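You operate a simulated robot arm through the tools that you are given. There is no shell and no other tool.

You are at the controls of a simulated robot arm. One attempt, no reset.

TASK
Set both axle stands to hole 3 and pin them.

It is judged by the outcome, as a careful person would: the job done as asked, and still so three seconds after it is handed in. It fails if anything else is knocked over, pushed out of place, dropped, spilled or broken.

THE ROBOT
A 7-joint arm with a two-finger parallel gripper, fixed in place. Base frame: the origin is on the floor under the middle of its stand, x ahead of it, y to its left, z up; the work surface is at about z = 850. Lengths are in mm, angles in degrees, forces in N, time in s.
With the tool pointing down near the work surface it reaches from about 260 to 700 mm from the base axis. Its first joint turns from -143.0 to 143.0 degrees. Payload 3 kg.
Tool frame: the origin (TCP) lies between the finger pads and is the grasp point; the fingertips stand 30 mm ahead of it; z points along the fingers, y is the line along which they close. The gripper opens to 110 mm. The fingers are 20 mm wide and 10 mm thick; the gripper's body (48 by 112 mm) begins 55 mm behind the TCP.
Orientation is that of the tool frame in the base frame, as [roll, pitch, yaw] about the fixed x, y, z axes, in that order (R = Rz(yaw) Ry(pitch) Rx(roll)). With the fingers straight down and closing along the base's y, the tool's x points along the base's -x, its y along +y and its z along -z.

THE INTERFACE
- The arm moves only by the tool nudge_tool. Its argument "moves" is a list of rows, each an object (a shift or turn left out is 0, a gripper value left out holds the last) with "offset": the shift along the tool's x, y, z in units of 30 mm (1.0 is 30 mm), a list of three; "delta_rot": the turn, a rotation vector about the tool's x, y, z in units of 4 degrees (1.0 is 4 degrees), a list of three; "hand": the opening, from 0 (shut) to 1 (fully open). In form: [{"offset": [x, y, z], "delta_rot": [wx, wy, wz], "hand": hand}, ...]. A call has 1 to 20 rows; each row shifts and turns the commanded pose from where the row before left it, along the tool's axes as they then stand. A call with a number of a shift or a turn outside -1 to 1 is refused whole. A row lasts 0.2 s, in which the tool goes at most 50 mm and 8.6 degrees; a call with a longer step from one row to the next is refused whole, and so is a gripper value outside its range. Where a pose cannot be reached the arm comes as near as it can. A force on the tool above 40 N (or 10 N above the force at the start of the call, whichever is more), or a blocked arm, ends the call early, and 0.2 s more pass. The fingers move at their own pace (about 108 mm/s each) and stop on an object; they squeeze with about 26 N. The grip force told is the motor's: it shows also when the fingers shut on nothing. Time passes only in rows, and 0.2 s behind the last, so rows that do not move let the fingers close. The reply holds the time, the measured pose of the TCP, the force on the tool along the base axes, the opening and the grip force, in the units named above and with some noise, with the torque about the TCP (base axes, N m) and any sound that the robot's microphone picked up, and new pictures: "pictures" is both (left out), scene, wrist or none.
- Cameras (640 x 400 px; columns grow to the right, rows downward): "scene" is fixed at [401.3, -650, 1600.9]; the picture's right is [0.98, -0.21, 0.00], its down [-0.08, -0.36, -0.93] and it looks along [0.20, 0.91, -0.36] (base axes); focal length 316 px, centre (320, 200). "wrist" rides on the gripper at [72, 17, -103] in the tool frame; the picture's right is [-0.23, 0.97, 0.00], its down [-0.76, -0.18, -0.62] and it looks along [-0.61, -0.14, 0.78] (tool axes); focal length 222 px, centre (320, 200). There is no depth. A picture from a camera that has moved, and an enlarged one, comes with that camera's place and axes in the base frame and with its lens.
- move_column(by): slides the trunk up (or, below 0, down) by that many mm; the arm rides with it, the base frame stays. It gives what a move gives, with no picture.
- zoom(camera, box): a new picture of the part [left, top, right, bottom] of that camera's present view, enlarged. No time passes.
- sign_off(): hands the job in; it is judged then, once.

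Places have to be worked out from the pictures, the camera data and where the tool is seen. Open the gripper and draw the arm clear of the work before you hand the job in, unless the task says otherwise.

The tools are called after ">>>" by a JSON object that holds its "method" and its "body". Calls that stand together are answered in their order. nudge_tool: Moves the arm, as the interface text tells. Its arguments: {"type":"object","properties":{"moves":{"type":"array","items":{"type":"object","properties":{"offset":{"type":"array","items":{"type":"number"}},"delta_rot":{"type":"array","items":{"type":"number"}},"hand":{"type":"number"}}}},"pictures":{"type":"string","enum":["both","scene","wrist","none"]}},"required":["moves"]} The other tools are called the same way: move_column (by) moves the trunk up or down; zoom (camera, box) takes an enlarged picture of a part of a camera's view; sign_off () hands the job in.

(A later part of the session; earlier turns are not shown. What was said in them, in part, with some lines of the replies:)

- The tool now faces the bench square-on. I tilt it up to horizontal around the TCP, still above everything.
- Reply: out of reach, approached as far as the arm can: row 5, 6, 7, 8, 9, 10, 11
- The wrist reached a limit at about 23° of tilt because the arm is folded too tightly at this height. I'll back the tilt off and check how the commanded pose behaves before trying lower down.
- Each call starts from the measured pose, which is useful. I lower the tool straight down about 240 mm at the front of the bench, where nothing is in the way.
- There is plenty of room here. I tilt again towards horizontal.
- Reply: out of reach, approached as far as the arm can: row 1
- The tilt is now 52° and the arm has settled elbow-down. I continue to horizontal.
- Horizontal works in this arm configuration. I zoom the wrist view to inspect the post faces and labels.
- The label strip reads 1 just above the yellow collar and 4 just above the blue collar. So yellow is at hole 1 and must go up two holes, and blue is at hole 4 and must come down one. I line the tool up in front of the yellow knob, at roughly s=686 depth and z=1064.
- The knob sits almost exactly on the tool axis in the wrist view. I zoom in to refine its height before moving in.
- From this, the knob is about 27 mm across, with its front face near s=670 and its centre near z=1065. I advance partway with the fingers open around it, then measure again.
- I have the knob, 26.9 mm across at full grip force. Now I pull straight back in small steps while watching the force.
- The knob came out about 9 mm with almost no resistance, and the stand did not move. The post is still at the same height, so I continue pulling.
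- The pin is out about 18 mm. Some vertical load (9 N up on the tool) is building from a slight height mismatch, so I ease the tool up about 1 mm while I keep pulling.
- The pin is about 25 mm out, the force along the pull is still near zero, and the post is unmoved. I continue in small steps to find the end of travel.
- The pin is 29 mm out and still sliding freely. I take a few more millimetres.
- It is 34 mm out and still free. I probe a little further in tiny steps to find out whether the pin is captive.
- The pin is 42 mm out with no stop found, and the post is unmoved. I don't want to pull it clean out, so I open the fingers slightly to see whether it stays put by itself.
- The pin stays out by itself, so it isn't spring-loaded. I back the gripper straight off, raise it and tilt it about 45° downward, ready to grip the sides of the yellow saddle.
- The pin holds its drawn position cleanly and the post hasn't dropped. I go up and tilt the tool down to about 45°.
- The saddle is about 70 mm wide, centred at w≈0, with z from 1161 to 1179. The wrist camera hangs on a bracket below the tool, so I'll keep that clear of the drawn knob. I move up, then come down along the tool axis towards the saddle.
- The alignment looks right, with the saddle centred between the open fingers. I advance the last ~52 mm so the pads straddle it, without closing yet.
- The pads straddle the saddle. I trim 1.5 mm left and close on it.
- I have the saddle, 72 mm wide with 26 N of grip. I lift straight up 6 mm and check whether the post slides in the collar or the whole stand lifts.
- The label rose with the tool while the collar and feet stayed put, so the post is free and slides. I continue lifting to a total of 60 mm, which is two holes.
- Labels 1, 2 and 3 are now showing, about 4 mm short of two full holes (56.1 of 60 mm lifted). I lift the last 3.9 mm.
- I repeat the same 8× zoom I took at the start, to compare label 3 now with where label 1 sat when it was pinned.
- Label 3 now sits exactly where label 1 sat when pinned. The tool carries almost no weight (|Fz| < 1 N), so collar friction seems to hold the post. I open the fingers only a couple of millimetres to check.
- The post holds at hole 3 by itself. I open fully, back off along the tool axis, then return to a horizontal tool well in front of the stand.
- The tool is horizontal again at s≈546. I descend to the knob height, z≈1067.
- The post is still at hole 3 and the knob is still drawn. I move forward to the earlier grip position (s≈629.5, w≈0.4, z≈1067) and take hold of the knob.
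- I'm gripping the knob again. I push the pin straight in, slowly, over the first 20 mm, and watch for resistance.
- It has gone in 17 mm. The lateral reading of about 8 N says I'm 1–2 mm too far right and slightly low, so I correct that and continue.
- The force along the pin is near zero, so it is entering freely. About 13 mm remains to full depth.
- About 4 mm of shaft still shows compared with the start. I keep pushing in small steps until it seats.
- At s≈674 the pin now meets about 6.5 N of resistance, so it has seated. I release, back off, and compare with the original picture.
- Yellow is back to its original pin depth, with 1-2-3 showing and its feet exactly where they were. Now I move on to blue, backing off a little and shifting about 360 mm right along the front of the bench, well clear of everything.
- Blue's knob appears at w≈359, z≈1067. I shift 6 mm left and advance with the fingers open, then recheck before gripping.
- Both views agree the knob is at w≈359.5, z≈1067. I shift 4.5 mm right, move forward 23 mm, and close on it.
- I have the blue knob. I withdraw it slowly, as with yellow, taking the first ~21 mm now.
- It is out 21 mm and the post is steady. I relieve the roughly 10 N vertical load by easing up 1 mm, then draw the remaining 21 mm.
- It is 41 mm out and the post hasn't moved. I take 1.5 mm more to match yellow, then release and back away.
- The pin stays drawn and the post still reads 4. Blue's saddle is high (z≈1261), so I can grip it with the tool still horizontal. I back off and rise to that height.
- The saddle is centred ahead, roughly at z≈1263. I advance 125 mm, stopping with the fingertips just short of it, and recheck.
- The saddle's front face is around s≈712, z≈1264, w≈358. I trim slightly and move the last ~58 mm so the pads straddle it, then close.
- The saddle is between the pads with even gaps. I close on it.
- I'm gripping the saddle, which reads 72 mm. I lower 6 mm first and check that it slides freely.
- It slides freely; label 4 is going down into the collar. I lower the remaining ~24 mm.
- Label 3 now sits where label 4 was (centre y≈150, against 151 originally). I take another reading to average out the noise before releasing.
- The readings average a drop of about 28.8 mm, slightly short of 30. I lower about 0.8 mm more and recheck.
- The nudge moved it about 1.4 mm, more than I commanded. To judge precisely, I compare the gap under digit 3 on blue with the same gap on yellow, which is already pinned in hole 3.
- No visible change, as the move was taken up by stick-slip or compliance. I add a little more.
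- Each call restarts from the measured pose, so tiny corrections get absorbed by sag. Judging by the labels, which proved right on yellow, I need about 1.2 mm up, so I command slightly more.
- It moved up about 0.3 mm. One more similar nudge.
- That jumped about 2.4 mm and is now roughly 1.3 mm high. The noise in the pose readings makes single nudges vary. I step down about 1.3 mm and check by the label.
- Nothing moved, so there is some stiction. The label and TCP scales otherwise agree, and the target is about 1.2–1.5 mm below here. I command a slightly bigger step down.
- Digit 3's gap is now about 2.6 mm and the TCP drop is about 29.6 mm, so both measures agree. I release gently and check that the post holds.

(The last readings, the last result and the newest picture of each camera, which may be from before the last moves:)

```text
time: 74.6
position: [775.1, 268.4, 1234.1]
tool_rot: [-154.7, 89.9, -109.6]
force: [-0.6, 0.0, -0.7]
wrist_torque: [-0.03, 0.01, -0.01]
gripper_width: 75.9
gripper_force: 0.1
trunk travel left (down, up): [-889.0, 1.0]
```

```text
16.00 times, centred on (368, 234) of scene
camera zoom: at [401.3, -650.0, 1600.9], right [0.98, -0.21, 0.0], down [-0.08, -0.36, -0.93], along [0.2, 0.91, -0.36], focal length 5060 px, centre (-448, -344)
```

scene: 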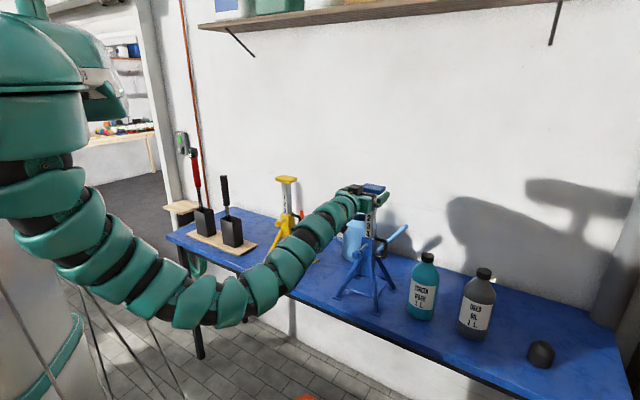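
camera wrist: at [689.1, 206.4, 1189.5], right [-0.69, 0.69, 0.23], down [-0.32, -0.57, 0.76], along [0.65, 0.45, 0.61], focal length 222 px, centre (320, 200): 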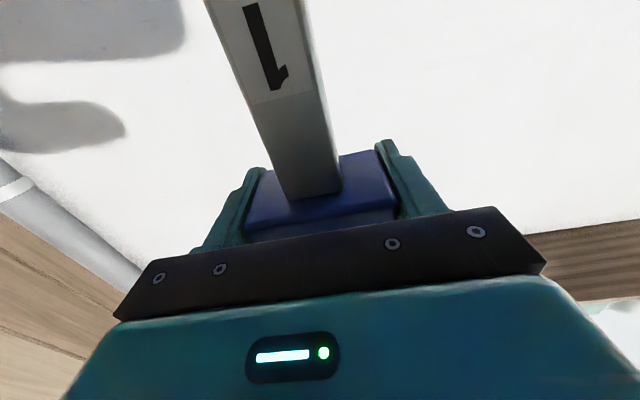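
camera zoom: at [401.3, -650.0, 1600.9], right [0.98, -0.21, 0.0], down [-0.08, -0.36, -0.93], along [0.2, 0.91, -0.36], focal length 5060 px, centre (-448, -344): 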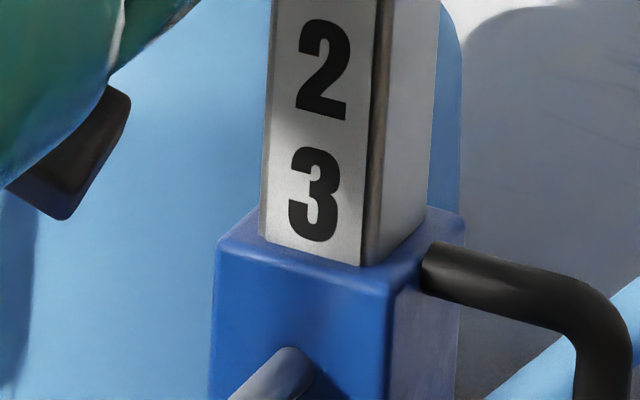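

The post holds. I open fully, withdraw straight back about 185 mm, and then go down to knob height.

>>> {"method": "nudge_tool", "body": {"moves": [{"hand": 1.0}, {"hand": 1.0}, {"offset": [0, 0, -0.9]}, {"offset": [0, 0, -0.9]}, {"offset": [0, 0, -0.9]}, {"offset": [0, 0, -0.9]}, {"offset": [0, 0, -0.9]}, {"offset": [0, 0, -0.9]}, {"offset": [0, 0, -0.8]}, {"offset": [0.93, 0, 0]}, {"offset": [0.93, 0, 0]}, {"offset": [0.93, 0, 0]}, {"offset": [0.93, 0, 0]}, {"offset": [0.93, 0, 0]}, {"offset": [0.93, 0, 0]}, {}], "pictures": "both"}}

>>> {"method": "zoom", "body": {"camera": "wrist", "box": [230, 60, 410, 220]}}

>>> {"method": "zoom", "body": {"camera": "scene", "box": [320, 170, 420, 320]}}

```text
time: 78.0
position: [643.3, 133.7, 1067.1]
tool_rot: [42.2, 89.9, 87.2]
force: [0.7, -0.1, 0.1]
wrist_torque: [-0.04, -0.01, 0.04]
gripper_width: 110.2
gripper_force: 0.2
trunk travel left (down, up): [-889.0, 1.0]
camera wrist: at [556.6, 73.7, 993.1], right [-0.69, 0.69, 0.23], down [-0.31, -0.57, 0.76], along [0.65, 0.45, 0.61], focal length 222 px, centre (320, 200)
```

scene: 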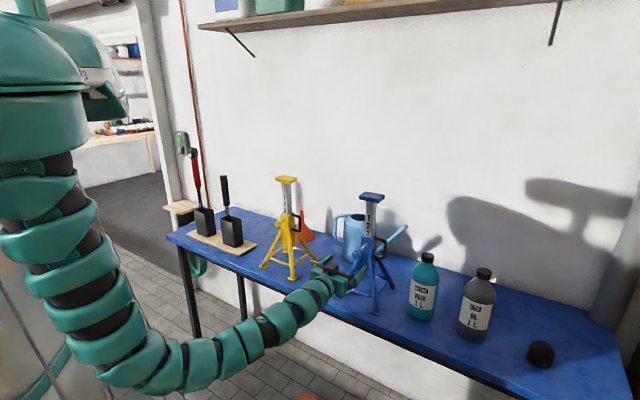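
wrist: 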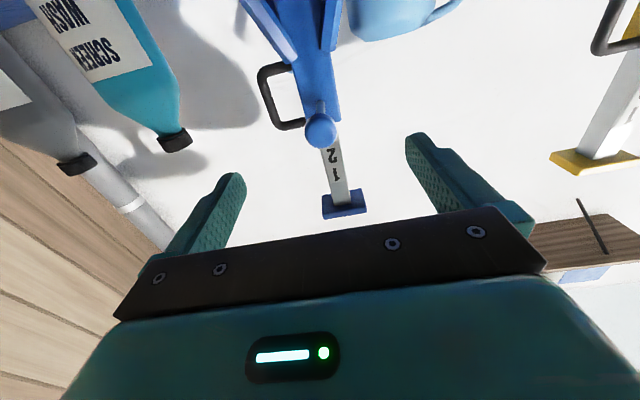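

```text
2.50 times, centred on (320, 140) of wrist
camera zoom: at [556.6, 73.7, 993.1], right [-0.69, 0.69, 0.23], down [-0.31, -0.57, 0.76], along [0.65, 0.45, 0.61], focal length 555 px, centre (320, 350)
```

zoom: 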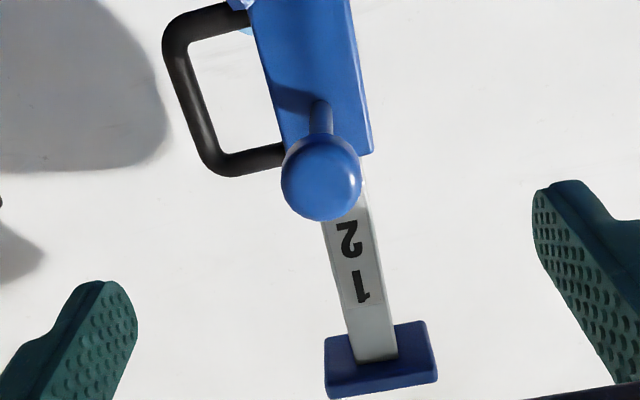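

```text
2.67 times, centred on (370, 245) of scene
camera zoom: at [401.3, -650.0, 1600.9], right [0.98, -0.21, 0.0], down [-0.08, -0.36, -0.93], along [0.2, 0.91, -0.36], focal length 843 px, centre (187, 80)
```

zoom: 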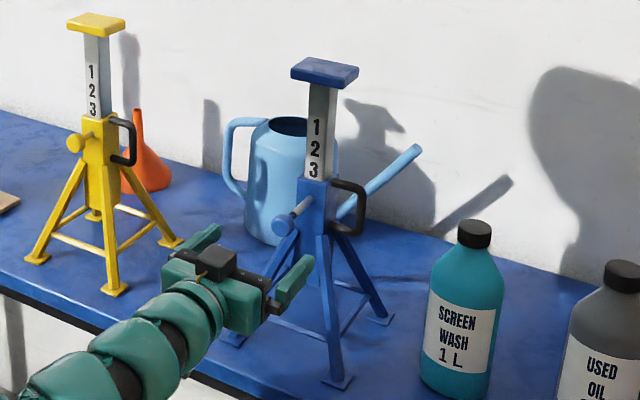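

Blue shows 1-2-3 with its feet unmoved, and the drawn knob is straight ahead. I move in 80 mm and grip it.

>>> {"method": "nudge_tool", "body": {"moves": [{"offset": [0, 0.045, 0.9]}, {"offset": [0, 0, 0.9]}, {"offset": [0, 0, 0.87]}, {}, {"hand": 0.5}, {"hand": 0.3}, {"hand": 0}, {"hand": 0}, {"hand": 0}], "pictures": "none"}}

>>> {"method": "zoom", "body": {"camera": "wrist", "box": [230, 80, 410, 240]}}

>>> {"method": "zoom", "body": {"camera": "scene", "box": [330, 200, 410, 260]}}

```text
time: 80.0
position: [700.4, 194.4, 1064.4]
tool_rot: [-147.8, 90.0, -102.8]
force: [1.4, -1.7, -0.1]
wrist_torque: [0.0, -0.02, 0.01]
gripper_width: 26.9
gripper_force: 26.2
trunk travel left (down, up): [-889.0, 1.0]
```

```text
2.50 times, centred on (320, 160) of wrist
camera zoom: at [614.1, 133.1, 992.1], right [-0.69, 0.69, 0.23], down [-0.31, -0.57, 0.76], along [0.65, 0.45, 0.61], focal length 555 px, centre (320, 300)
```

zoom: 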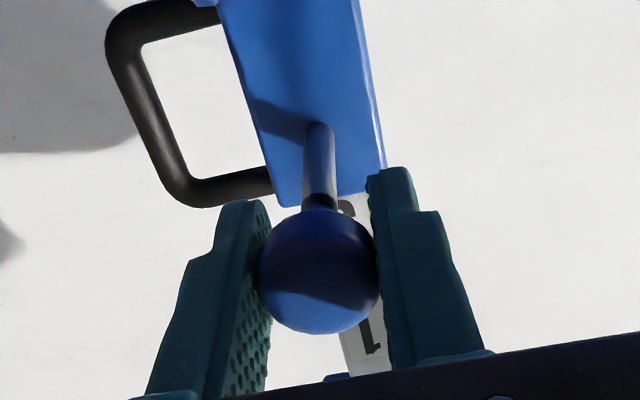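

```text
6.67 times, centred on (370, 230) of scene
camera zoom: at [401.3, -650.0, 1600.9], right [0.98, -0.21, 0.0], down [-0.08, -0.36, -0.93], along [0.2, 0.91, -0.36], focal length 2108 px, centre (-13, 0)
```

zoom: 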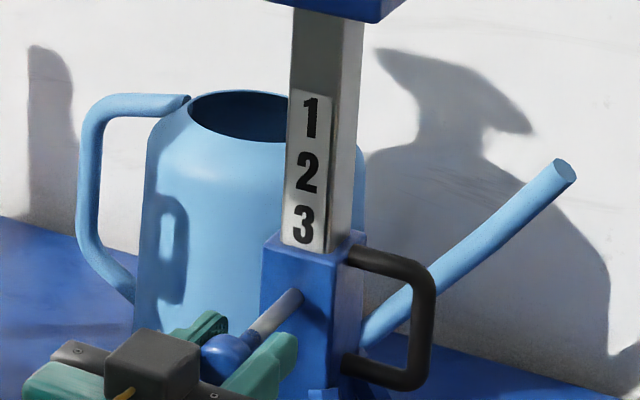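

I have it with little side load. I push straight in, the first 15 mm.

>>> {"method": "nudge_tool", "body": {"moves": [{"offset": [0, 0, 0.08]}, {"offset": [0, 0, 0.08]}, {"offset": [0, 0, 0.08]}, {"offset": [0, 0, 0.08]}, {"offset": [0, 0, 0.08]}, {"offset": [0, 0, 0.08]}], "pictures": "none"}}

>>> {"method": "zoom", "body": {"camera": "wrist", "box": [230, 80, 410, 240]}}

>>> {"method": "zoom", "body": {"camera": "scene", "box": [330, 200, 410, 260]}}

```text
time: 81.4
position: [709.5, 203.6, 1065.2]
tool_rot: [62.1, 89.9, 107.0]
force: [1.3, -1.8, -0.4]
wrist_torque: [0.18, -0.16, 0.09]
gripper_width: 26.8
gripper_force: 26.8
trunk travel left (down, up): [-889.0, 1.0]
```

```text
2.50 times, centred on (320, 160) of wrist
camera zoom: at [624.5, 143.5, 992.1], right [-0.69, 0.69, 0.23], down [-0.31, -0.57, 0.76], along [0.65, 0.45, 0.61], focal length 555 px, centre (320, 300)
```

zoom: 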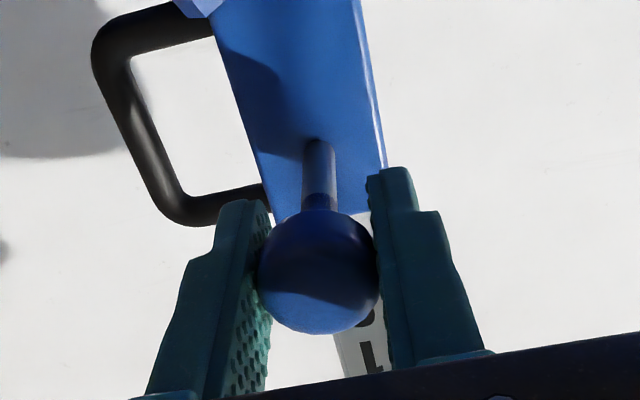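

```text
6.67 times, centred on (370, 230) of scene
camera zoom: at [401.3, -650.0, 1600.9], right [0.98, -0.21, 0.0], down [-0.08, -0.36, -0.93], along [0.2, 0.91, -0.36], focal length 2108 px, centre (-13, 0)
```

zoom: 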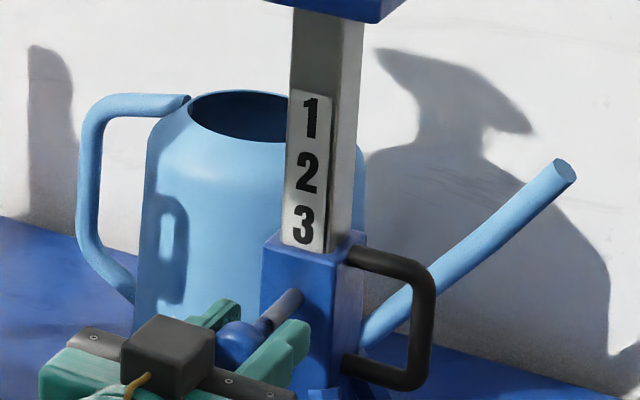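

It's entering with negligible force. I continue another 15 mm.

>>> {"method": "nudge_tool", "body": {"moves": [{"offset": [0, 0, 0.085]}, {"offset": [0, 0, 0.085]}, {"offset": [0, 0, 0.085]}, {"offset": [0, 0, 0.085]}, {"offset": [0, 0, 0.085]}, {"offset": [0, 0, 0.085]}], "pictures": "none"}}

>>> {"method": "zoom", "body": {"camera": "wrist", "box": [230, 80, 410, 240]}}

>>> {"method": "zoom", "body": {"camera": "scene", "box": [330, 200, 410, 260]}}

```text
time: 82.8
position: [721.5, 216.5, 1065.6]
tool_rot: [83.2, 89.9, 128.2]
force: [2.2, -2.6, -0.4]
wrist_torque: [-0.02, 0.0, -0.04]
gripper_width: 26.9
gripper_force: 25.7
trunk travel left (down, up): [-889.0, 1.0]
```

```text
2.50 times, centred on (320, 160) of wrist
camera zoom: at [635.9, 155.2, 992.2], right [-0.69, 0.69, 0.23], down [-0.31, -0.57, 0.76], along [0.65, 0.45, 0.61], focal length 555 px, centre (320, 300)
```

zoom: 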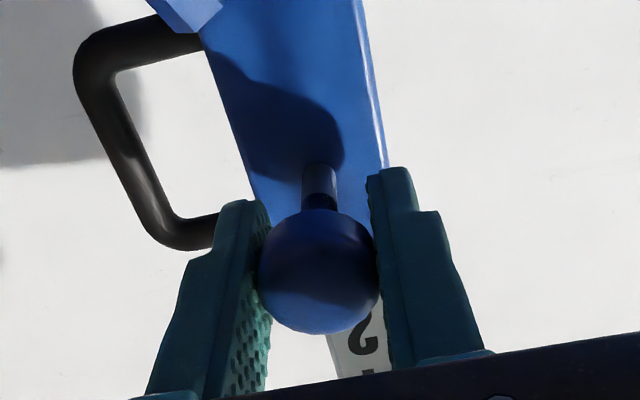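

```text
6.67 times, centred on (370, 230) of scene
camera zoom: at [401.3, -650.0, 1600.9], right [0.98, -0.21, 0.0], down [-0.08, -0.36, -0.93], along [0.2, 0.91, -0.36], focal length 2108 px, centre (-13, 0)
```

zoom: 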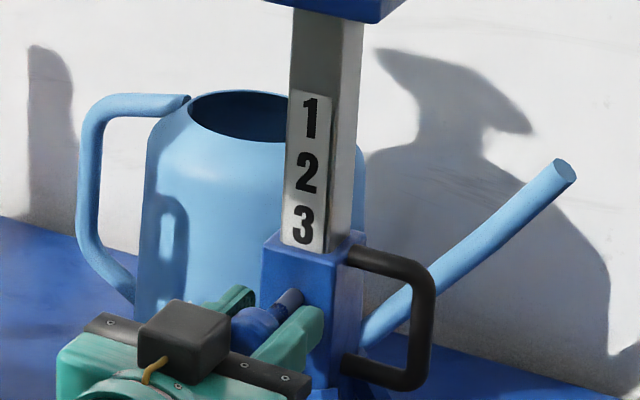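

About 12 mm remains and there is still no resistance. I continue to seating.

>>> {"method": "nudge_tool", "body": {"moves": [{"offset": [0, 0, 0.08]}, {"offset": [0, 0, 0.08]}, {"offset": [0, 0, 0.08]}, {"offset": [0, 0, 0.08]}, {"offset": [0, 0, 0.06]}], "pictures": "none"}}

>>> {"method": "zoom", "body": {"camera": "wrist", "box": [230, 80, 410, 240]}}

>>> {"method": "zoom", "body": {"camera": "scene", "box": [330, 200, 410, 260]}}

```text
time: 84.0
position: [730.5, 223.6, 1066.0]
tool_rot: [130.1, 90.0, 175.2]
force: [-1.2, 1.3, 0.6]
wrist_torque: [-0.42, 0.49, 0.06]
gripper_width: 26.8
gripper_force: 25.8
trunk travel left (down, up): [-889.0, 1.0]
```

```text
2.50 times, centred on (320, 160) of wrist
camera zoom: at [644.0, 163.7, 992.3], right [-0.69, 0.69, 0.23], down [-0.31, -0.57, 0.76], along [0.65, 0.45, 0.61], focal length 555 px, centre (320, 300)
```

zoom: 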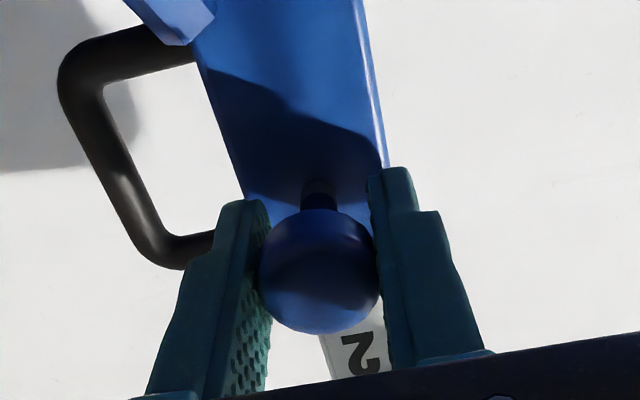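

```text
6.67 times, centred on (370, 230) of scene
camera zoom: at [401.3, -650.0, 1600.9], right [0.98, -0.21, 0.0], down [-0.08, -0.36, -0.93], along [0.2, 0.91, -0.36], focal length 2108 px, centre (-13, 0)
```

zoom: 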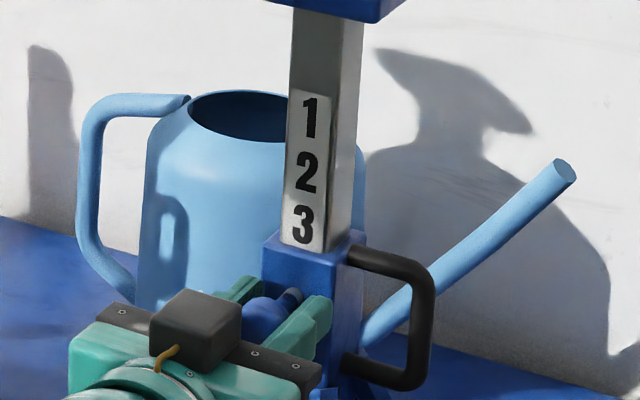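

About 1 mm is left. I push gently until I feel the stop.

>>> {"method": "nudge_tool", "body": {"moves": [{"offset": [-0.01, 0, 0.05]}, {"offset": [0, 0, 0.05]}], "pictures": "none"}}

>>> {"method": "zoom", "body": {"camera": "wrist", "box": [230, 80, 410, 240]}}

>>> {"method": "zoom", "body": {"camera": "scene", "box": [330, 200, 410, 260]}}

```text
time: 84.6
position: [733.2, 225.3, 1066.7]
tool_rot: [156.5, 89.9, -158.5]
force: [-1.8, -1.9, 0.4]
wrist_torque: [-0.33, 0.25, -0.07]
gripper_width: 26.8
gripper_force: 25.6
trunk travel left (down, up): [-889.0, 1.0]
```

```text
2.50 times, centred on (320, 160) of wrist
camera zoom: at [646.1, 165.5, 992.6], right [-0.69, 0.69, 0.23], down [-0.31, -0.57, 0.76], along [0.65, 0.45, 0.61], focal length 555 px, centre (320, 300)
```

zoom: 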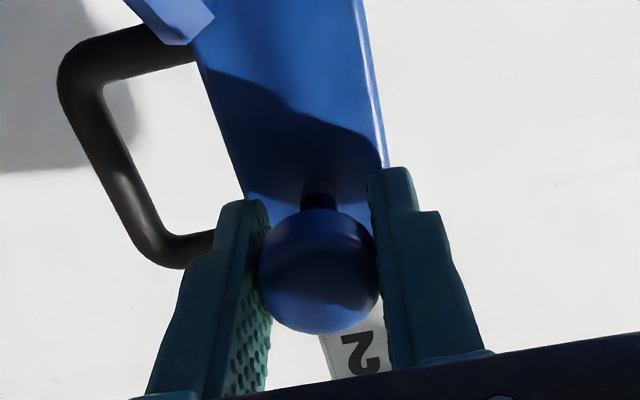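

```text
6.67 times, centred on (370, 230) of scene
camera zoom: at [401.3, -650.0, 1600.9], right [0.98, -0.21, 0.0], down [-0.08, -0.36, -0.93], along [0.2, 0.91, -0.36], focal length 2108 px, centre (-13, 0)
```

zoom: 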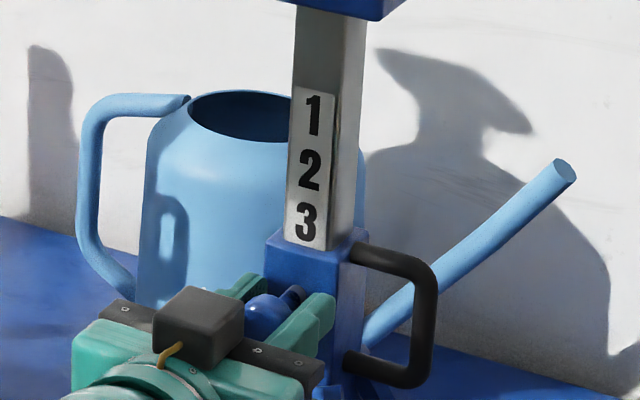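

The pin is seated: in the last step the force rose and the stand began to creep, so I stop here. I release and back off to compare with the original picture.

>>> {"method": "nudge_tool", "body": {"moves": [{"hand": 0.4}, {"hand": 1.0}, {"hand": 1.0}, {"offset": [0, 0, -1]}, {"offset": [0, 0, -1]}, {"offset": [0, 0, -1]}, {"offset": [0, 0, -1]}], "pictures": "both"}}

>>> {"method": "zoom", "body": {"camera": "scene", "box": [345, 215, 400, 265]}}

>>> {"method": "zoom", "body": {"camera": "scene", "box": [325, 170, 415, 320]}}

>>> {"method": "zoom", "body": {"camera": "wrist", "box": [240, 40, 400, 180]}}

```text
time: 86.2
position: [645.9, 140.6, 1067.7]
tool_rot: [-24.7, 90.0, 20.4]
force: [0.0, 0.4, -0.7]
wrist_torque: [-0.04, -0.04, 0.0]
gripper_width: 109.9
gripper_force: 0.1
trunk travel left (down, up): [-889.0, 1.0]
camera wrist: at [560.4, 78.9, 994.2], right [-0.69, 0.69, 0.23], down [-0.32, -0.57, 0.76], along [0.65, 0.45, 0.61], focal length 222 px, centre (320, 200)
```

scene: 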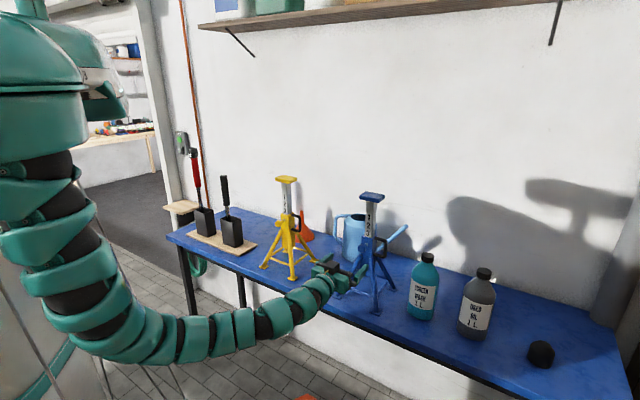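
wrist: 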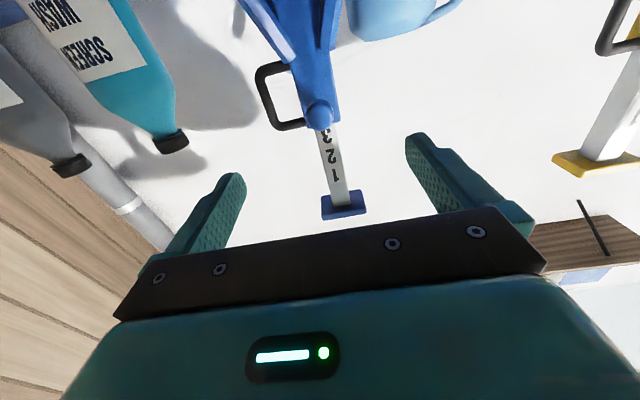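

```text
8.00 times, centred on (372, 240) of scene
camera zoom: at [401.3, -650.0, 1600.9], right [0.98, -0.21, 0.0], down [-0.08, -0.36, -0.93], along [0.2, 0.91, -0.36], focal length 2530 px, centre (-100, -120)
```

zoom: 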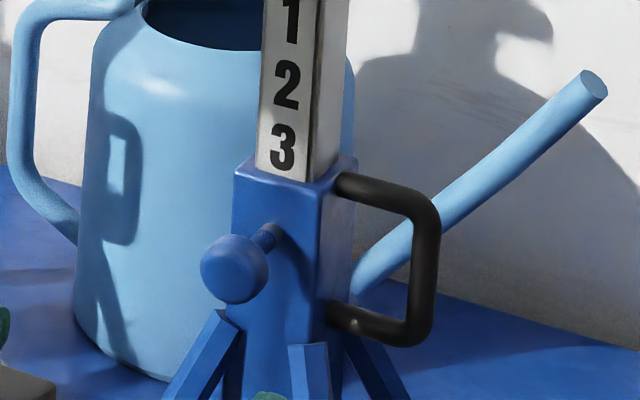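

```text
2.67 times, centred on (370, 245) of scene
camera zoom: at [401.3, -650.0, 1600.9], right [0.98, -0.21, 0.0], down [-0.08, -0.36, -0.93], along [0.2, 0.91, -0.36], focal length 843 px, centre (187, 80)
```

zoom: 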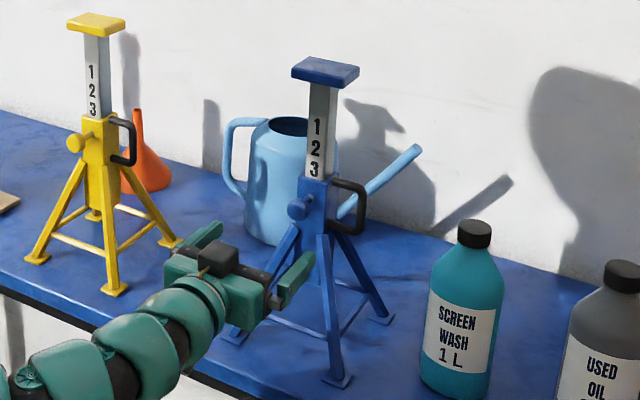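

```text
2.86 times, centred on (320, 110) of wrist
camera zoom: at [560.4, 78.9, 994.2], right [-0.69, 0.69, 0.23], down [-0.32, -0.57, 0.76], along [0.65, 0.45, 0.61], focal length 635 px, centre (320, 457)
```

zoom: 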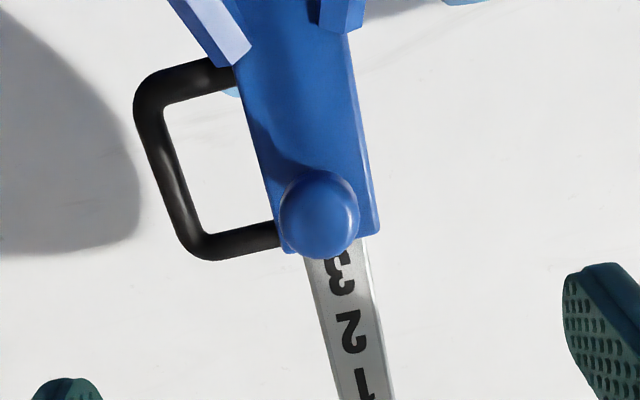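

Blue's pin is back to its original depth, with 1-2-3 showing, and the stand has crept only 2–3 mm. To be sure each post is really locked, I'll press down lightly on each saddle with closed fingers, starting with blue.

>>> {"method": "nudge_tool", "body": {"moves": [{"offset": [-0.93, 0, 0], "hand": 0}, {"offset": [-0.93, 0, 0]}, {"offset": [-0.93, 0, 0]}, {"offset": [-0.93, 0, 0]}, {"offset": [-0.93, 0, 0]}, {"offset": [-0.93, 0, 0]}, {"offset": [-0.93, 0, 0]}, {"offset": [-0.93, 0, 0]}, {"offset": [0, 0, 0.95]}, {"offset": [0, 0, 0.95]}, {"offset": [0, 0, 0.95]}, {"offset": [0, 0, 0.95]}, {"offset": [0, 0, 0.95]}, {"offset": [0, 0, 0.95]}, {}], "pictures": "both"}}

>>> {"method": "zoom", "body": {"camera": "scene", "box": [320, 170, 420, 250]}}

```text
time: 89.4
position: [765.9, 260.8, 1289.1]
tool_rot: [28.4, 90.0, 73.6]
force: [-0.9, 0.7, 1.0]
wrist_torque: [0.0, -0.01, 0.0]
gripper_width: 0.2
gripper_force: 26.3
trunk travel left (down, up): [-889.0, 1.0]
camera wrist: at [680.3, 199.3, 1215.5], right [-0.69, 0.69, 0.23], down [-0.31, -0.57, 0.76], along [0.65, 0.45, 0.61], focal length 222 px, centre (320, 200)
```

scene: 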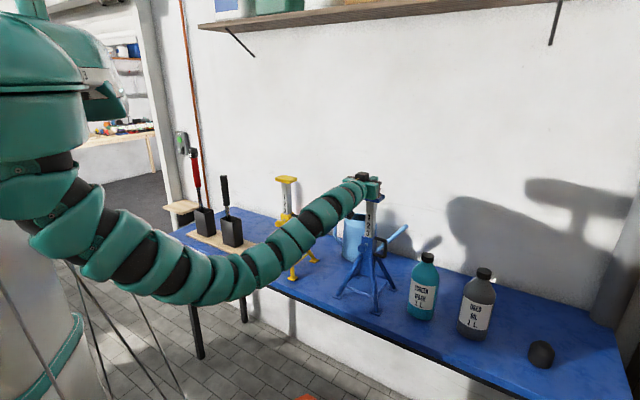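
wrist: 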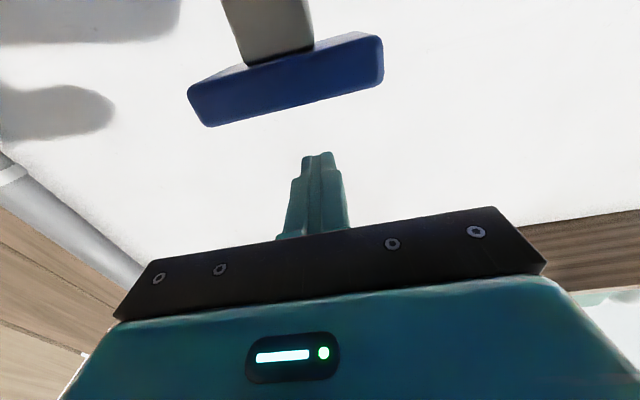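

```text
5.00 times, centred on (370, 210) of scene
camera zoom: at [401.3, -650.0, 1600.9], right [0.98, -0.21, 0.0], down [-0.08, -0.36, -0.93], along [0.2, 0.91, -0.36], focal length 1581 px, centre (70, 150)
```

zoom: 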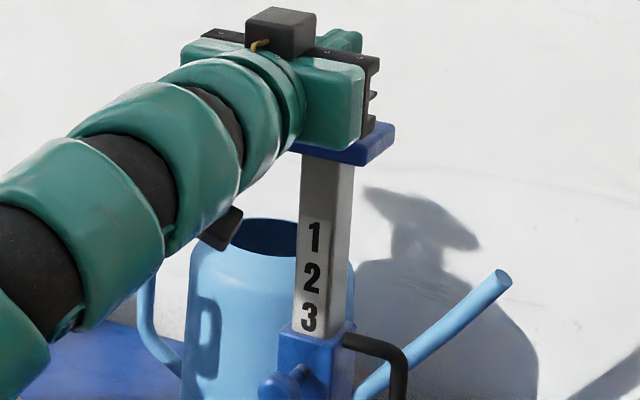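

>>> {"method": "nudge_tool", "body": {"moves": [{"offset": [0.24, 0, 0]}, {"offset": [0.24, 0, 0]}, {"offset": [0.24, 0, 0]}, {"offset": [0.24, 0, 0]}, {"offset": [0.1, 0, 0]}], "pictures": "none"}}

>>> {"method": "zoom", "body": {"camera": "scene", "box": [360, 228, 376, 240]}}

```text
time: 90.6
position: [766.9, 260.2, 1256.5]
tool_rot: [38.9, 90.0, 83.9]
force: [-0.2, 0.3, -0.2]
wrist_torque: [0.02, 0.01, 0.0]
gripper_width: 0.0
gripper_force: 26.5
trunk travel left (down, up): [-889.0, 1.0]
```

```text
16.00 times, centred on (368, 234) of scene
camera zoom: at [401.3, -650.0, 1600.9], right [0.98, -0.21, 0.0], down [-0.08, -0.36, -0.93], along [0.2, 0.91, -0.36], focal length 5060 px, centre (-448, -344)
```

zoom: 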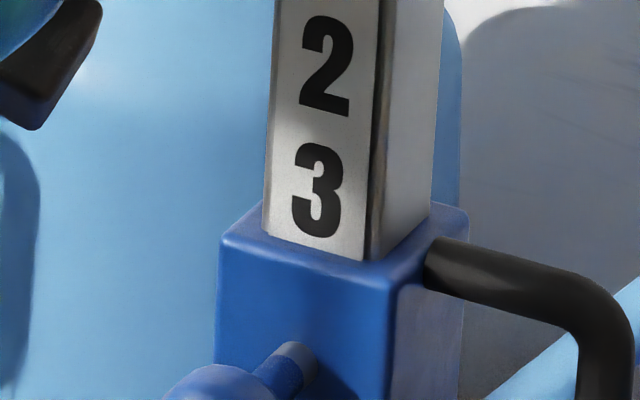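

Reference view taken: digit 3's lower edge is about 11 px above the collar line. Now I press down in 2 mm steps and watch for force versus movement.

>>> {"method": "nudge_tool", "body": {"moves": [{"offset": [0.07, 0, 0]}, {"offset": [0.07, 0, 0]}, {"offset": [0.07, 0, 0]}], "pictures": "none"}}

>>> {"method": "zoom", "body": {"camera": "scene", "box": [360, 228, 376, 240]}}

```text
time: 91.4
position: [766.0, 261.6, 1251.6]
tool_rot: [44.4, 90.0, 89.5]
force: [-0.5, 0.6, 0.3]
wrist_torque: [0.01, -0.02, 0.03]
gripper_width: 0.1
gripper_force: 26.1
trunk travel left (down, up): [-889.0, 1.0]
```

```text
16.00 times, centred on (368, 234) of scene
camera zoom: at [401.3, -650.0, 1600.9], right [0.98, -0.21, 0.0], down [-0.08, -0.36, -0.93], along [0.2, 0.91, -0.36], focal length 5060 px, centre (-448, -344)
```

zoom: 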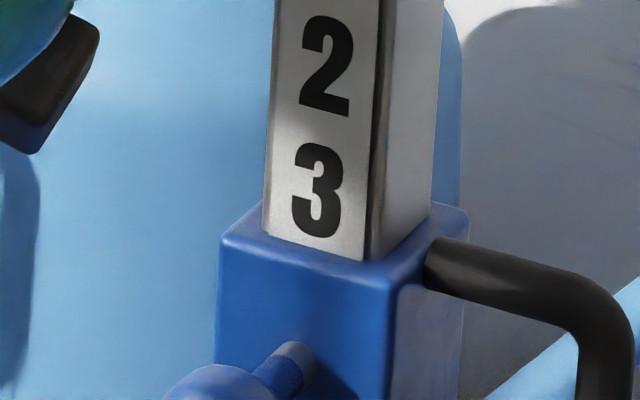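

>>> {"method": "nudge_tool", "body": {"moves": [{"offset": [0.07, 0, 0]}, {"offset": [0.07, 0, 0]}], "pictures": "none"}}

>>> {"method": "zoom", "body": {"camera": "scene", "box": [360, 228, 376, 240]}}

```text
time: 92.0
position: [766.6, 262.3, 1249.1]
tool_rot: [-2.9, 89.8, 42.3]
force: [3.8, 1.9, 10.6]
wrist_torque: [-0.08, 0.14, 0.01]
gripper_width: 0.3
gripper_force: 26.3
trunk travel left (down, up): [-889.0, 1.0]
```

```text
16.00 times, centred on (368, 234) of scene
camera zoom: at [401.3, -650.0, 1600.9], right [0.98, -0.21, 0.0], down [-0.08, -0.36, -0.93], along [0.2, 0.91, -0.36], focal length 5060 px, centre (-448, -344)
```

zoom: 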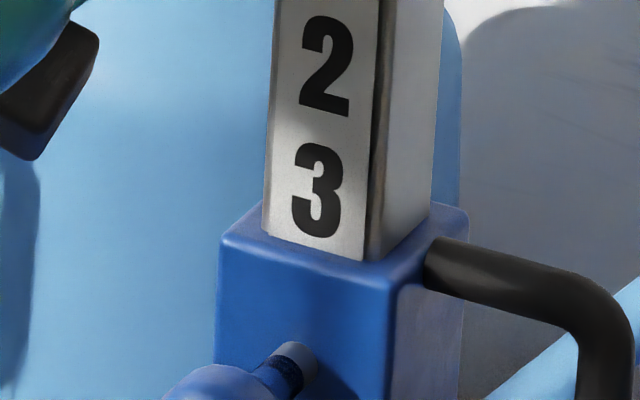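

Contact was made at 10.6 N and the post didn't move. I add one more small step to be certain.

>>> {"method": "nudge_tool", "body": {"moves": [{"offset": [0.06, 0, 0]}, {"offset": [0.06, 0, 0]}], "pictures": "none"}}

>>> {"method": "zoom", "body": {"camera": "scene", "box": [360, 228, 376, 240]}}

```text
time: 92.6
position: [766.1, 261.3, 1249.7]
tool_rot: [-4.3, 89.5, 40.6]
force: [9.3, 2.8, 29.6]
wrist_torque: [-0.17, 0.34, -0.02]
gripper_width: 0.0
gripper_force: 25.9
trunk travel left (down, up): [-889.0, 1.0]
```

```text
16.00 times, centred on (368, 234) of scene
camera zoom: at [401.3, -650.0, 1600.9], right [0.98, -0.21, 0.0], down [-0.08, -0.36, -0.93], along [0.2, 0.91, -0.36], focal length 5060 px, centre (-448, -344)
```

zoom: 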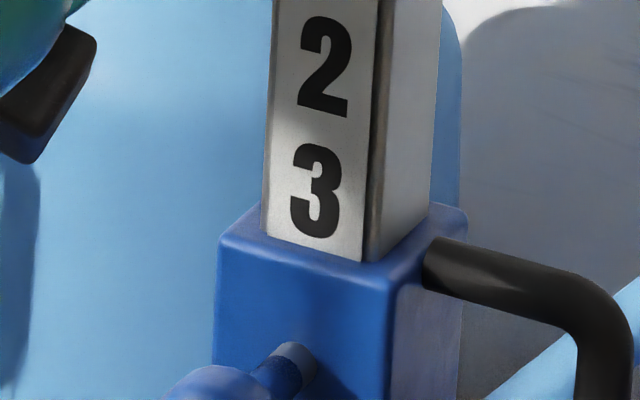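

At 29.6 N down the post doesn't move, so blue is locked. I lift off, back away, and go to yellow for the same check.

>>> {"method": "nudge_tool", "body": {"moves": [{"offset": [-0.7, 0, 0]}, {"offset": [-0.9, 0, 0]}, {"offset": [0, 0, -1]}, {"offset": [0, 0, -1]}, {"offset": [0, 0, -1]}, {"offset": [0, 0, -1]}, {"offset": [0, 0, -1]}, {"offset": [0, 0, -0.5]}, {"offset": [0, 1, 0]}, {"offset": [0, 1, 0]}, {"offset": [0, 1, 0]}, {"offset": [0, 1, 0]}, {"offset": [0, 1, 0]}, {"offset": [0, 1, 0]}, {"offset": [0, 1, 0]}, {"offset": [0, 1, 0]}, {"offset": [0, 1, 0]}, {"offset": [0, 1, 0]}, {"offset": [0, 1, 0]}, {"offset": [0, 0.9, 0]}], "pictures": "both"}}

>>> {"method": "zoom", "body": {"camera": "scene", "box": [325, 170, 415, 320]}}

```text
time: 96.8
position: [397.9, 399.2, 1288.6]
tool_rot: [-110.3, 89.9, -65.2]
force: [0.1, 0.6, -0.3]
wrist_torque: [-0.02, 0.0, 0.0]
gripper_width: 0.0
gripper_force: 25.9
trunk travel left (down, up): [-889.0, 1.0]
camera wrist: at [311.8, 338.0, 1215.3], right [-0.69, 0.69, 0.23], down [-0.32, -0.57, 0.76], along [0.65, 0.45, 0.61], focal length 222 px, centre (320, 200)
```

scene: 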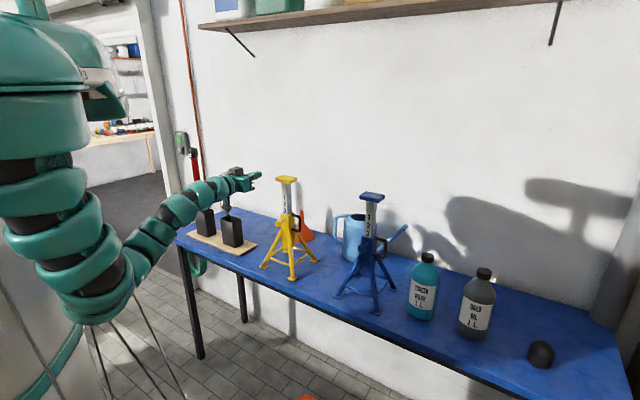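
wrist: 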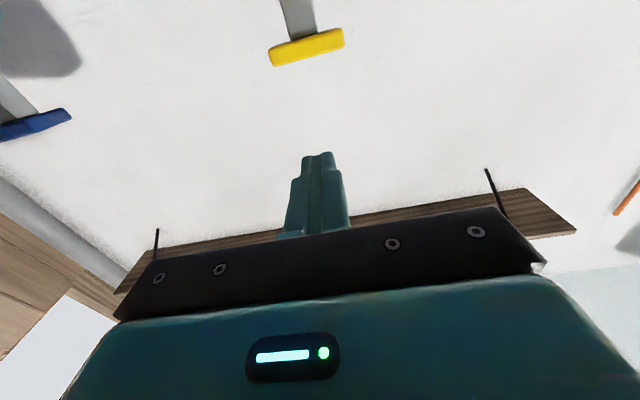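

```text
2.67 times, centred on (370, 245) of scene
camera zoom: at [401.3, -650.0, 1600.9], right [0.98, -0.21, 0.0], down [-0.08, -0.36, -0.93], along [0.2, 0.91, -0.36], focal length 843 px, centre (187, 80)
```

zoom: 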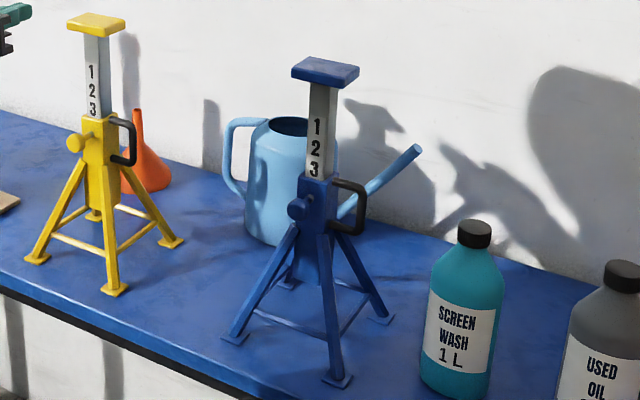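

Blue stands square on its feet at hole 3. Now over yellow's saddle for the same press check.

>>> {"method": "nudge_tool", "body": {"moves": [{"offset": [0, 0, 0.9]}, {"offset": [0, 0, 0.9]}, {"offset": [0, 0, 0.9]}, {"offset": [0, 0, 0.9]}, {"offset": [0, 0, 0.9]}, {"offset": [0, 0, 0.9]}, {"offset": [0.24, 0, 0]}, {"offset": [0.24, 0, 0]}, {"offset": [0.24, 0, 0]}, {"offset": [0.24, 0, 0]}, {}], "pictures": "wrist"}}

>>> {"method": "zoom", "body": {"camera": "scene", "box": [250, 160, 330, 220]}}

>>> {"method": "zoom", "body": {"camera": "scene", "box": [292, 204, 308, 216]}}

```text
time: 99.2
position: [511.6, 511.7, 1264.9]
tool_rot: [-170.6, 90.0, -125.6]
force: [-0.2, 0.2, -0.5]
wrist_torque: [0.0, -0.04, 0.0]
gripper_width: 0.0
gripper_force: 26.6
trunk travel left (down, up): [-889.0, 1.0]
camera wrist: at [426.0, 451.1, 1190.1], right [-0.69, 0.69, 0.23], down [-0.32, -0.57, 0.76], along [0.65, 0.45, 0.61], focal length 222 px, centre (320, 200)
```

wrist: 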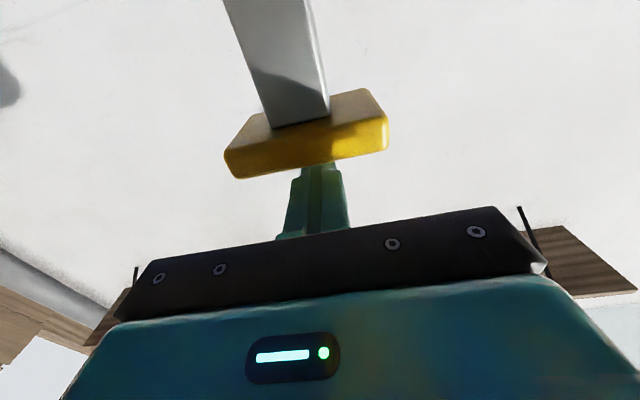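

```text
6.67 times, centred on (290, 190) of scene
camera zoom: at [401.3, -650.0, 1600.9], right [0.98, -0.21, 0.0], down [-0.08, -0.36, -0.93], along [0.2, 0.91, -0.36], focal length 2108 px, centre (520, 267)
```

zoom: 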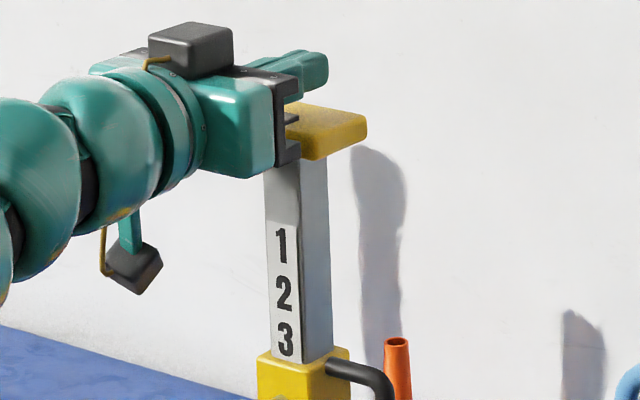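

```text
16.00 times, centred on (300, 210) of scene
camera zoom: at [401.3, -650.0, 1600.9], right [0.98, -0.21, 0.0], down [-0.08, -0.36, -0.93], along [0.2, 0.91, -0.36], focal length 5060 px, centre (640, 40)
```

zoom: 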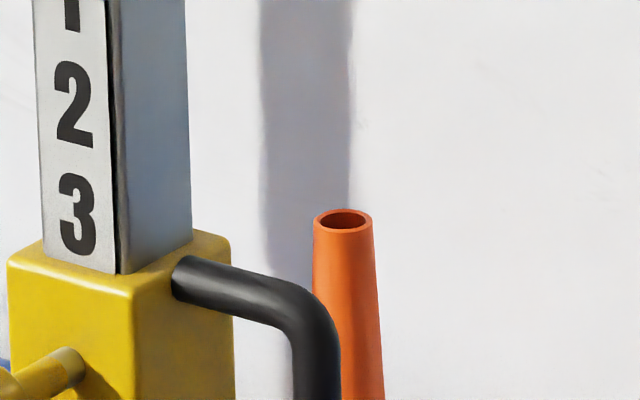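

The fingers are above the saddle. I lower in small steps to contact.

>>> {"method": "nudge_tool", "body": {"moves": [{"offset": [0.12, 0, 0]}, {"offset": [0.12, 0, 0]}, {"offset": [0.08, 0, 0]}], "pictures": "none"}}

```text
time: 100.0
position: [512.2, 512.8, 1254.3]
tool_rot: [22.2, 89.9, 67.3]
force: [0.4, 0.6, 0.2]
wrist_torque: [0.02, 0.01, 0.0]
gripper_width: 0.0
gripper_force: 26.0
trunk travel left (down, up): [-889.0, 1.0]
```

No contact yet at z≈1254, so I continue in 2 mm steps.

>>> {"method": "nudge_tool", "body": {"moves": [{"offset": [0.06, 0, 0]}, {"offset": [0.06, 0, 0]}, {"offset": [0.05, 0, 0]}], "pictures": "none"}}

>>> {"method": "zoom", "body": {"camera": "scene", "box": [292, 204, 308, 216]}}

```text
time: 100.8
position: [512.0, 512.8, 1249.6]
tool_rot: [17.4, 89.8, 62.5]
force: [2.1, 2.5, 8.3]
wrist_torque: [-0.08, 0.07, 0.03]
gripper_width: 0.1
gripper_force: 26.6
trunk travel left (down, up): [-889.0, 1.0]
```

```text
16.00 times, centred on (300, 210) of scene
camera zoom: at [401.3, -650.0, 1600.9], right [0.98, -0.21, 0.0], down [-0.08, -0.36, -0.93], along [0.2, 0.91, -0.36], focal length 5060 px, centre (640, 40)
```

zoom: 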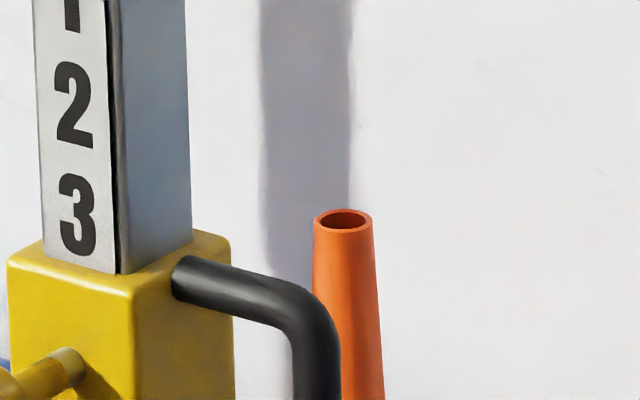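

Contact at 8 N with no movement. I take one firmer step, as I did on blue.

>>> {"method": "nudge_tool", "body": {"moves": [{"offset": [0.06, 0, 0]}, {"offset": [0.05, 0, 0]}], "pictures": "none"}}

>>> {"method": "zoom", "body": {"camera": "scene", "box": [292, 204, 308, 216]}}

```text
time: 101.4
position: [512.0, 512.4, 1251.0]
tool_rot: [2.4, 89.6, 47.4]
force: [3.8, 6.9, 25.3]
wrist_torque: [-0.24, 0.23, 0.03]
gripper_width: 0.1
gripper_force: 26.1
trunk travel left (down, up): [-889.0, 1.0]
```

```text
16.00 times, centred on (300, 210) of scene
camera zoom: at [401.3, -650.0, 1600.9], right [0.98, -0.21, 0.0], down [-0.08, -0.36, -0.93], along [0.2, 0.91, -0.36], focal length 5060 px, centre (640, 40)
```

zoom: 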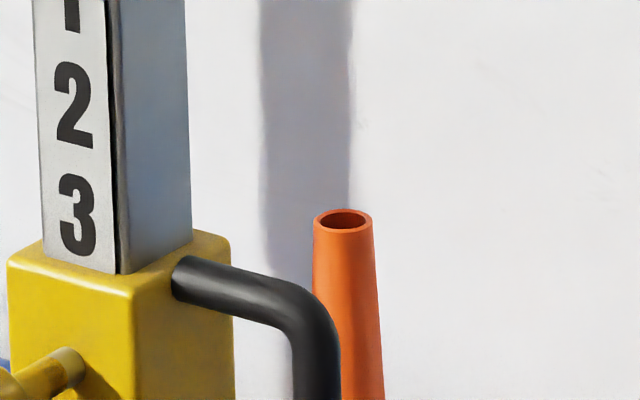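

At 25 N yellow doesn't move either, so it is locked. I lift off, withdraw, open the gripper, and draw the arm well clear.

>>> {"method": "nudge_tool", "body": {"moves": [{"offset": [-0.7, 0, 0]}, {"offset": [-0.9, 0, 0]}, {"offset": [0, 0, -1]}, {"offset": [0, 0, -1]}, {"offset": [0, 0, -1]}, {"offset": [0, 0, -1]}, {"offset": [0, 0, -1]}, {"offset": [0, 0, -1]}, {"hand": 1.0}, {"hand": 1.0}, {"hand": 1.0}, {}], "pictures": "both"}}

>>> {"method": "zoom", "body": {"camera": "scene", "box": [160, 160, 640, 400]}}

>>> {"method": "zoom", "body": {"camera": "scene", "box": [268, 185, 316, 235]}}

>>> {"method": "zoom", "body": {"camera": "scene", "box": [345, 215, 400, 265]}}

```text
time: 104.0
position: [384.8, 385.5, 1294.7]
tool_rot: [14.4, 89.9, 59.6]
force: [-0.9, -0.7, 0.2]
wrist_torque: [0.0, 0.0, 0.0]
gripper_width: 110.3
gripper_force: 0.1
trunk travel left (down, up): [-889.0, 1.0]
camera wrist: at [299.5, 325.0, 1221.2], right [-0.69, 0.69, 0.23], down [-0.31, -0.57, 0.76], along [0.65, 0.45, 0.61], focal length 222 px, centre (320, 200)
```

scene: 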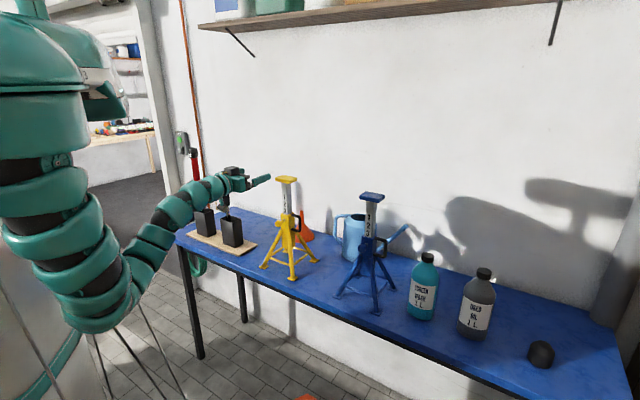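
wrist: 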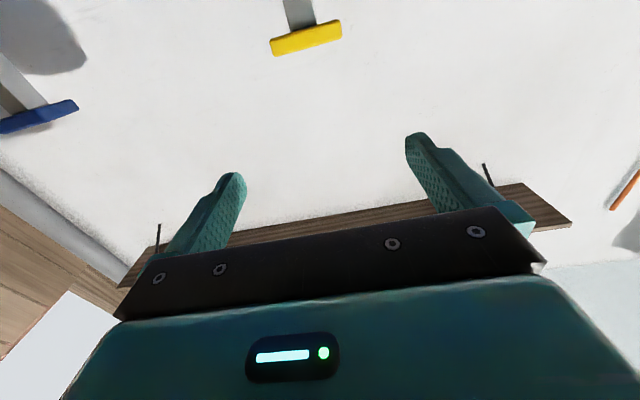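

```text
1.33 times, centred on (400, 280) of scene
camera zoom: at [401.3, -650.0, 1600.9], right [0.98, -0.21, 0.0], down [-0.08, -0.36, -0.93], along [0.2, 0.91, -0.36], focal length 422 px, centre (213, 93)
```

zoom: 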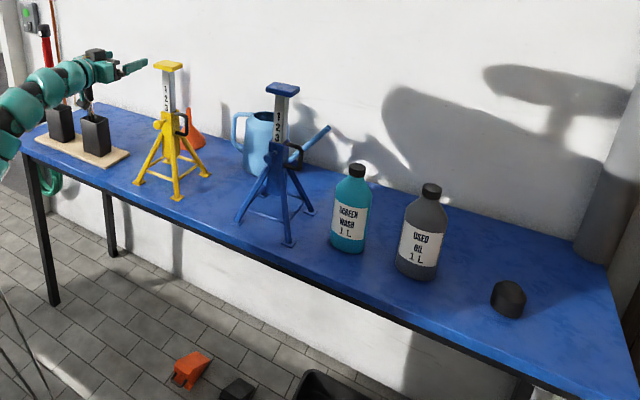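

```text
8.00 times, centred on (292, 210) of scene
camera zoom: at [401.3, -650.0, 1600.9], right [0.98, -0.21, 0.0], down [-0.08, -0.36, -0.93], along [0.2, 0.91, -0.36], focal length 2530 px, centre (544, 120)
```

zoom: 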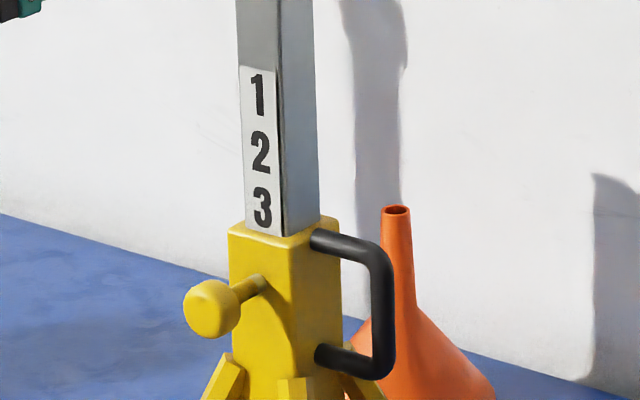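

```text
8.00 times, centred on (372, 240) of scene
camera zoom: at [401.3, -650.0, 1600.9], right [0.98, -0.21, 0.0], down [-0.08, -0.36, -0.93], along [0.2, 0.91, -0.36], focal length 2530 px, centre (-100, -120)
```

zoom: 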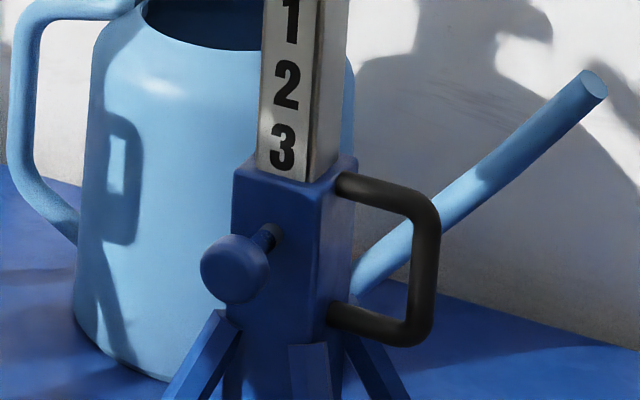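

Both stands show 1-2-3 with their knobs at the original depth, and nothing else on the bench has moved. I draw the arm up and back a bit more so I can also see the brush pots behind it before handing in.

>>> {"method": "nudge_tool", "body": {"moves": [{"offset": [0, -0.8, -0.5]}, {"offset": [0, -0.8, -0.5]}, {"offset": [0, -0.8, -0.5]}, {"offset": [0, -0.8, 0]}, {}], "pictures": "scene"}}

>>> {"method": "zoom", "body": {"camera": "scene", "box": [150, 150, 330, 290]}}

```text
time: 105.2
position: [420.1, 287.1, 1293.9]
tool_rot: [3.6, 90.0, 48.8]
force: [-0.5, 0.7, -0.5]
wrist_torque: [-0.01, -0.04, -0.04]
gripper_width: 109.8
gripper_force: 0.0
trunk travel left (down, up): [-889.0, 1.0]
```

scene: 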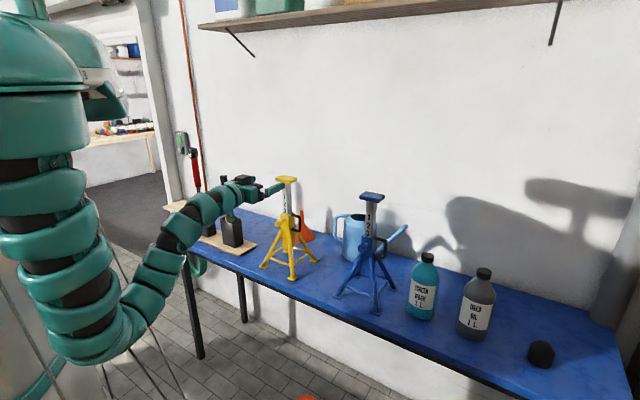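

```text
2.86 times, centred on (240, 220) of scene
camera zoom: at [401.3, -650.0, 1600.9], right [0.98, -0.21, 0.0], down [-0.08, -0.36, -0.93], along [0.2, 0.91, -0.36], focal length 904 px, centre (549, 143)
```

zoom: 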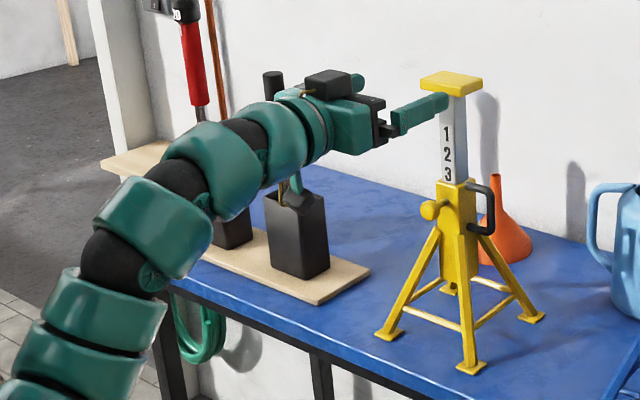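

Both stands are pinned at hole 3 and everything else on the bench is undisturbed. The gripper is open and the arm is clear, over 200 mm in front of the stands, so I hand the job in.

>>> {"method": "sign_off", "body": {}}

```text
The job is handed in.
```

Both axle stands are set to hole 3 and pinned, and I've handed the job in. I took the number showing just above the collar as the hole setting, because no holes are visible on the posts.

- **Yellow stand:** I raised it two holes, from 1 to 3. The pin is back at its original depth, and the post didn't move when I pressed down on it with about 25 N.
- **Blue stand:** I lowered it one hole, from 4 to 3. The pin is back at its original depth, and the post held at about 30 N. The stand crept about 2–3 mm back on the bench when I seated the pin.

Nothing else on the bench looked moved or knocked over. The gripper is open and the arm is clear of the stands.
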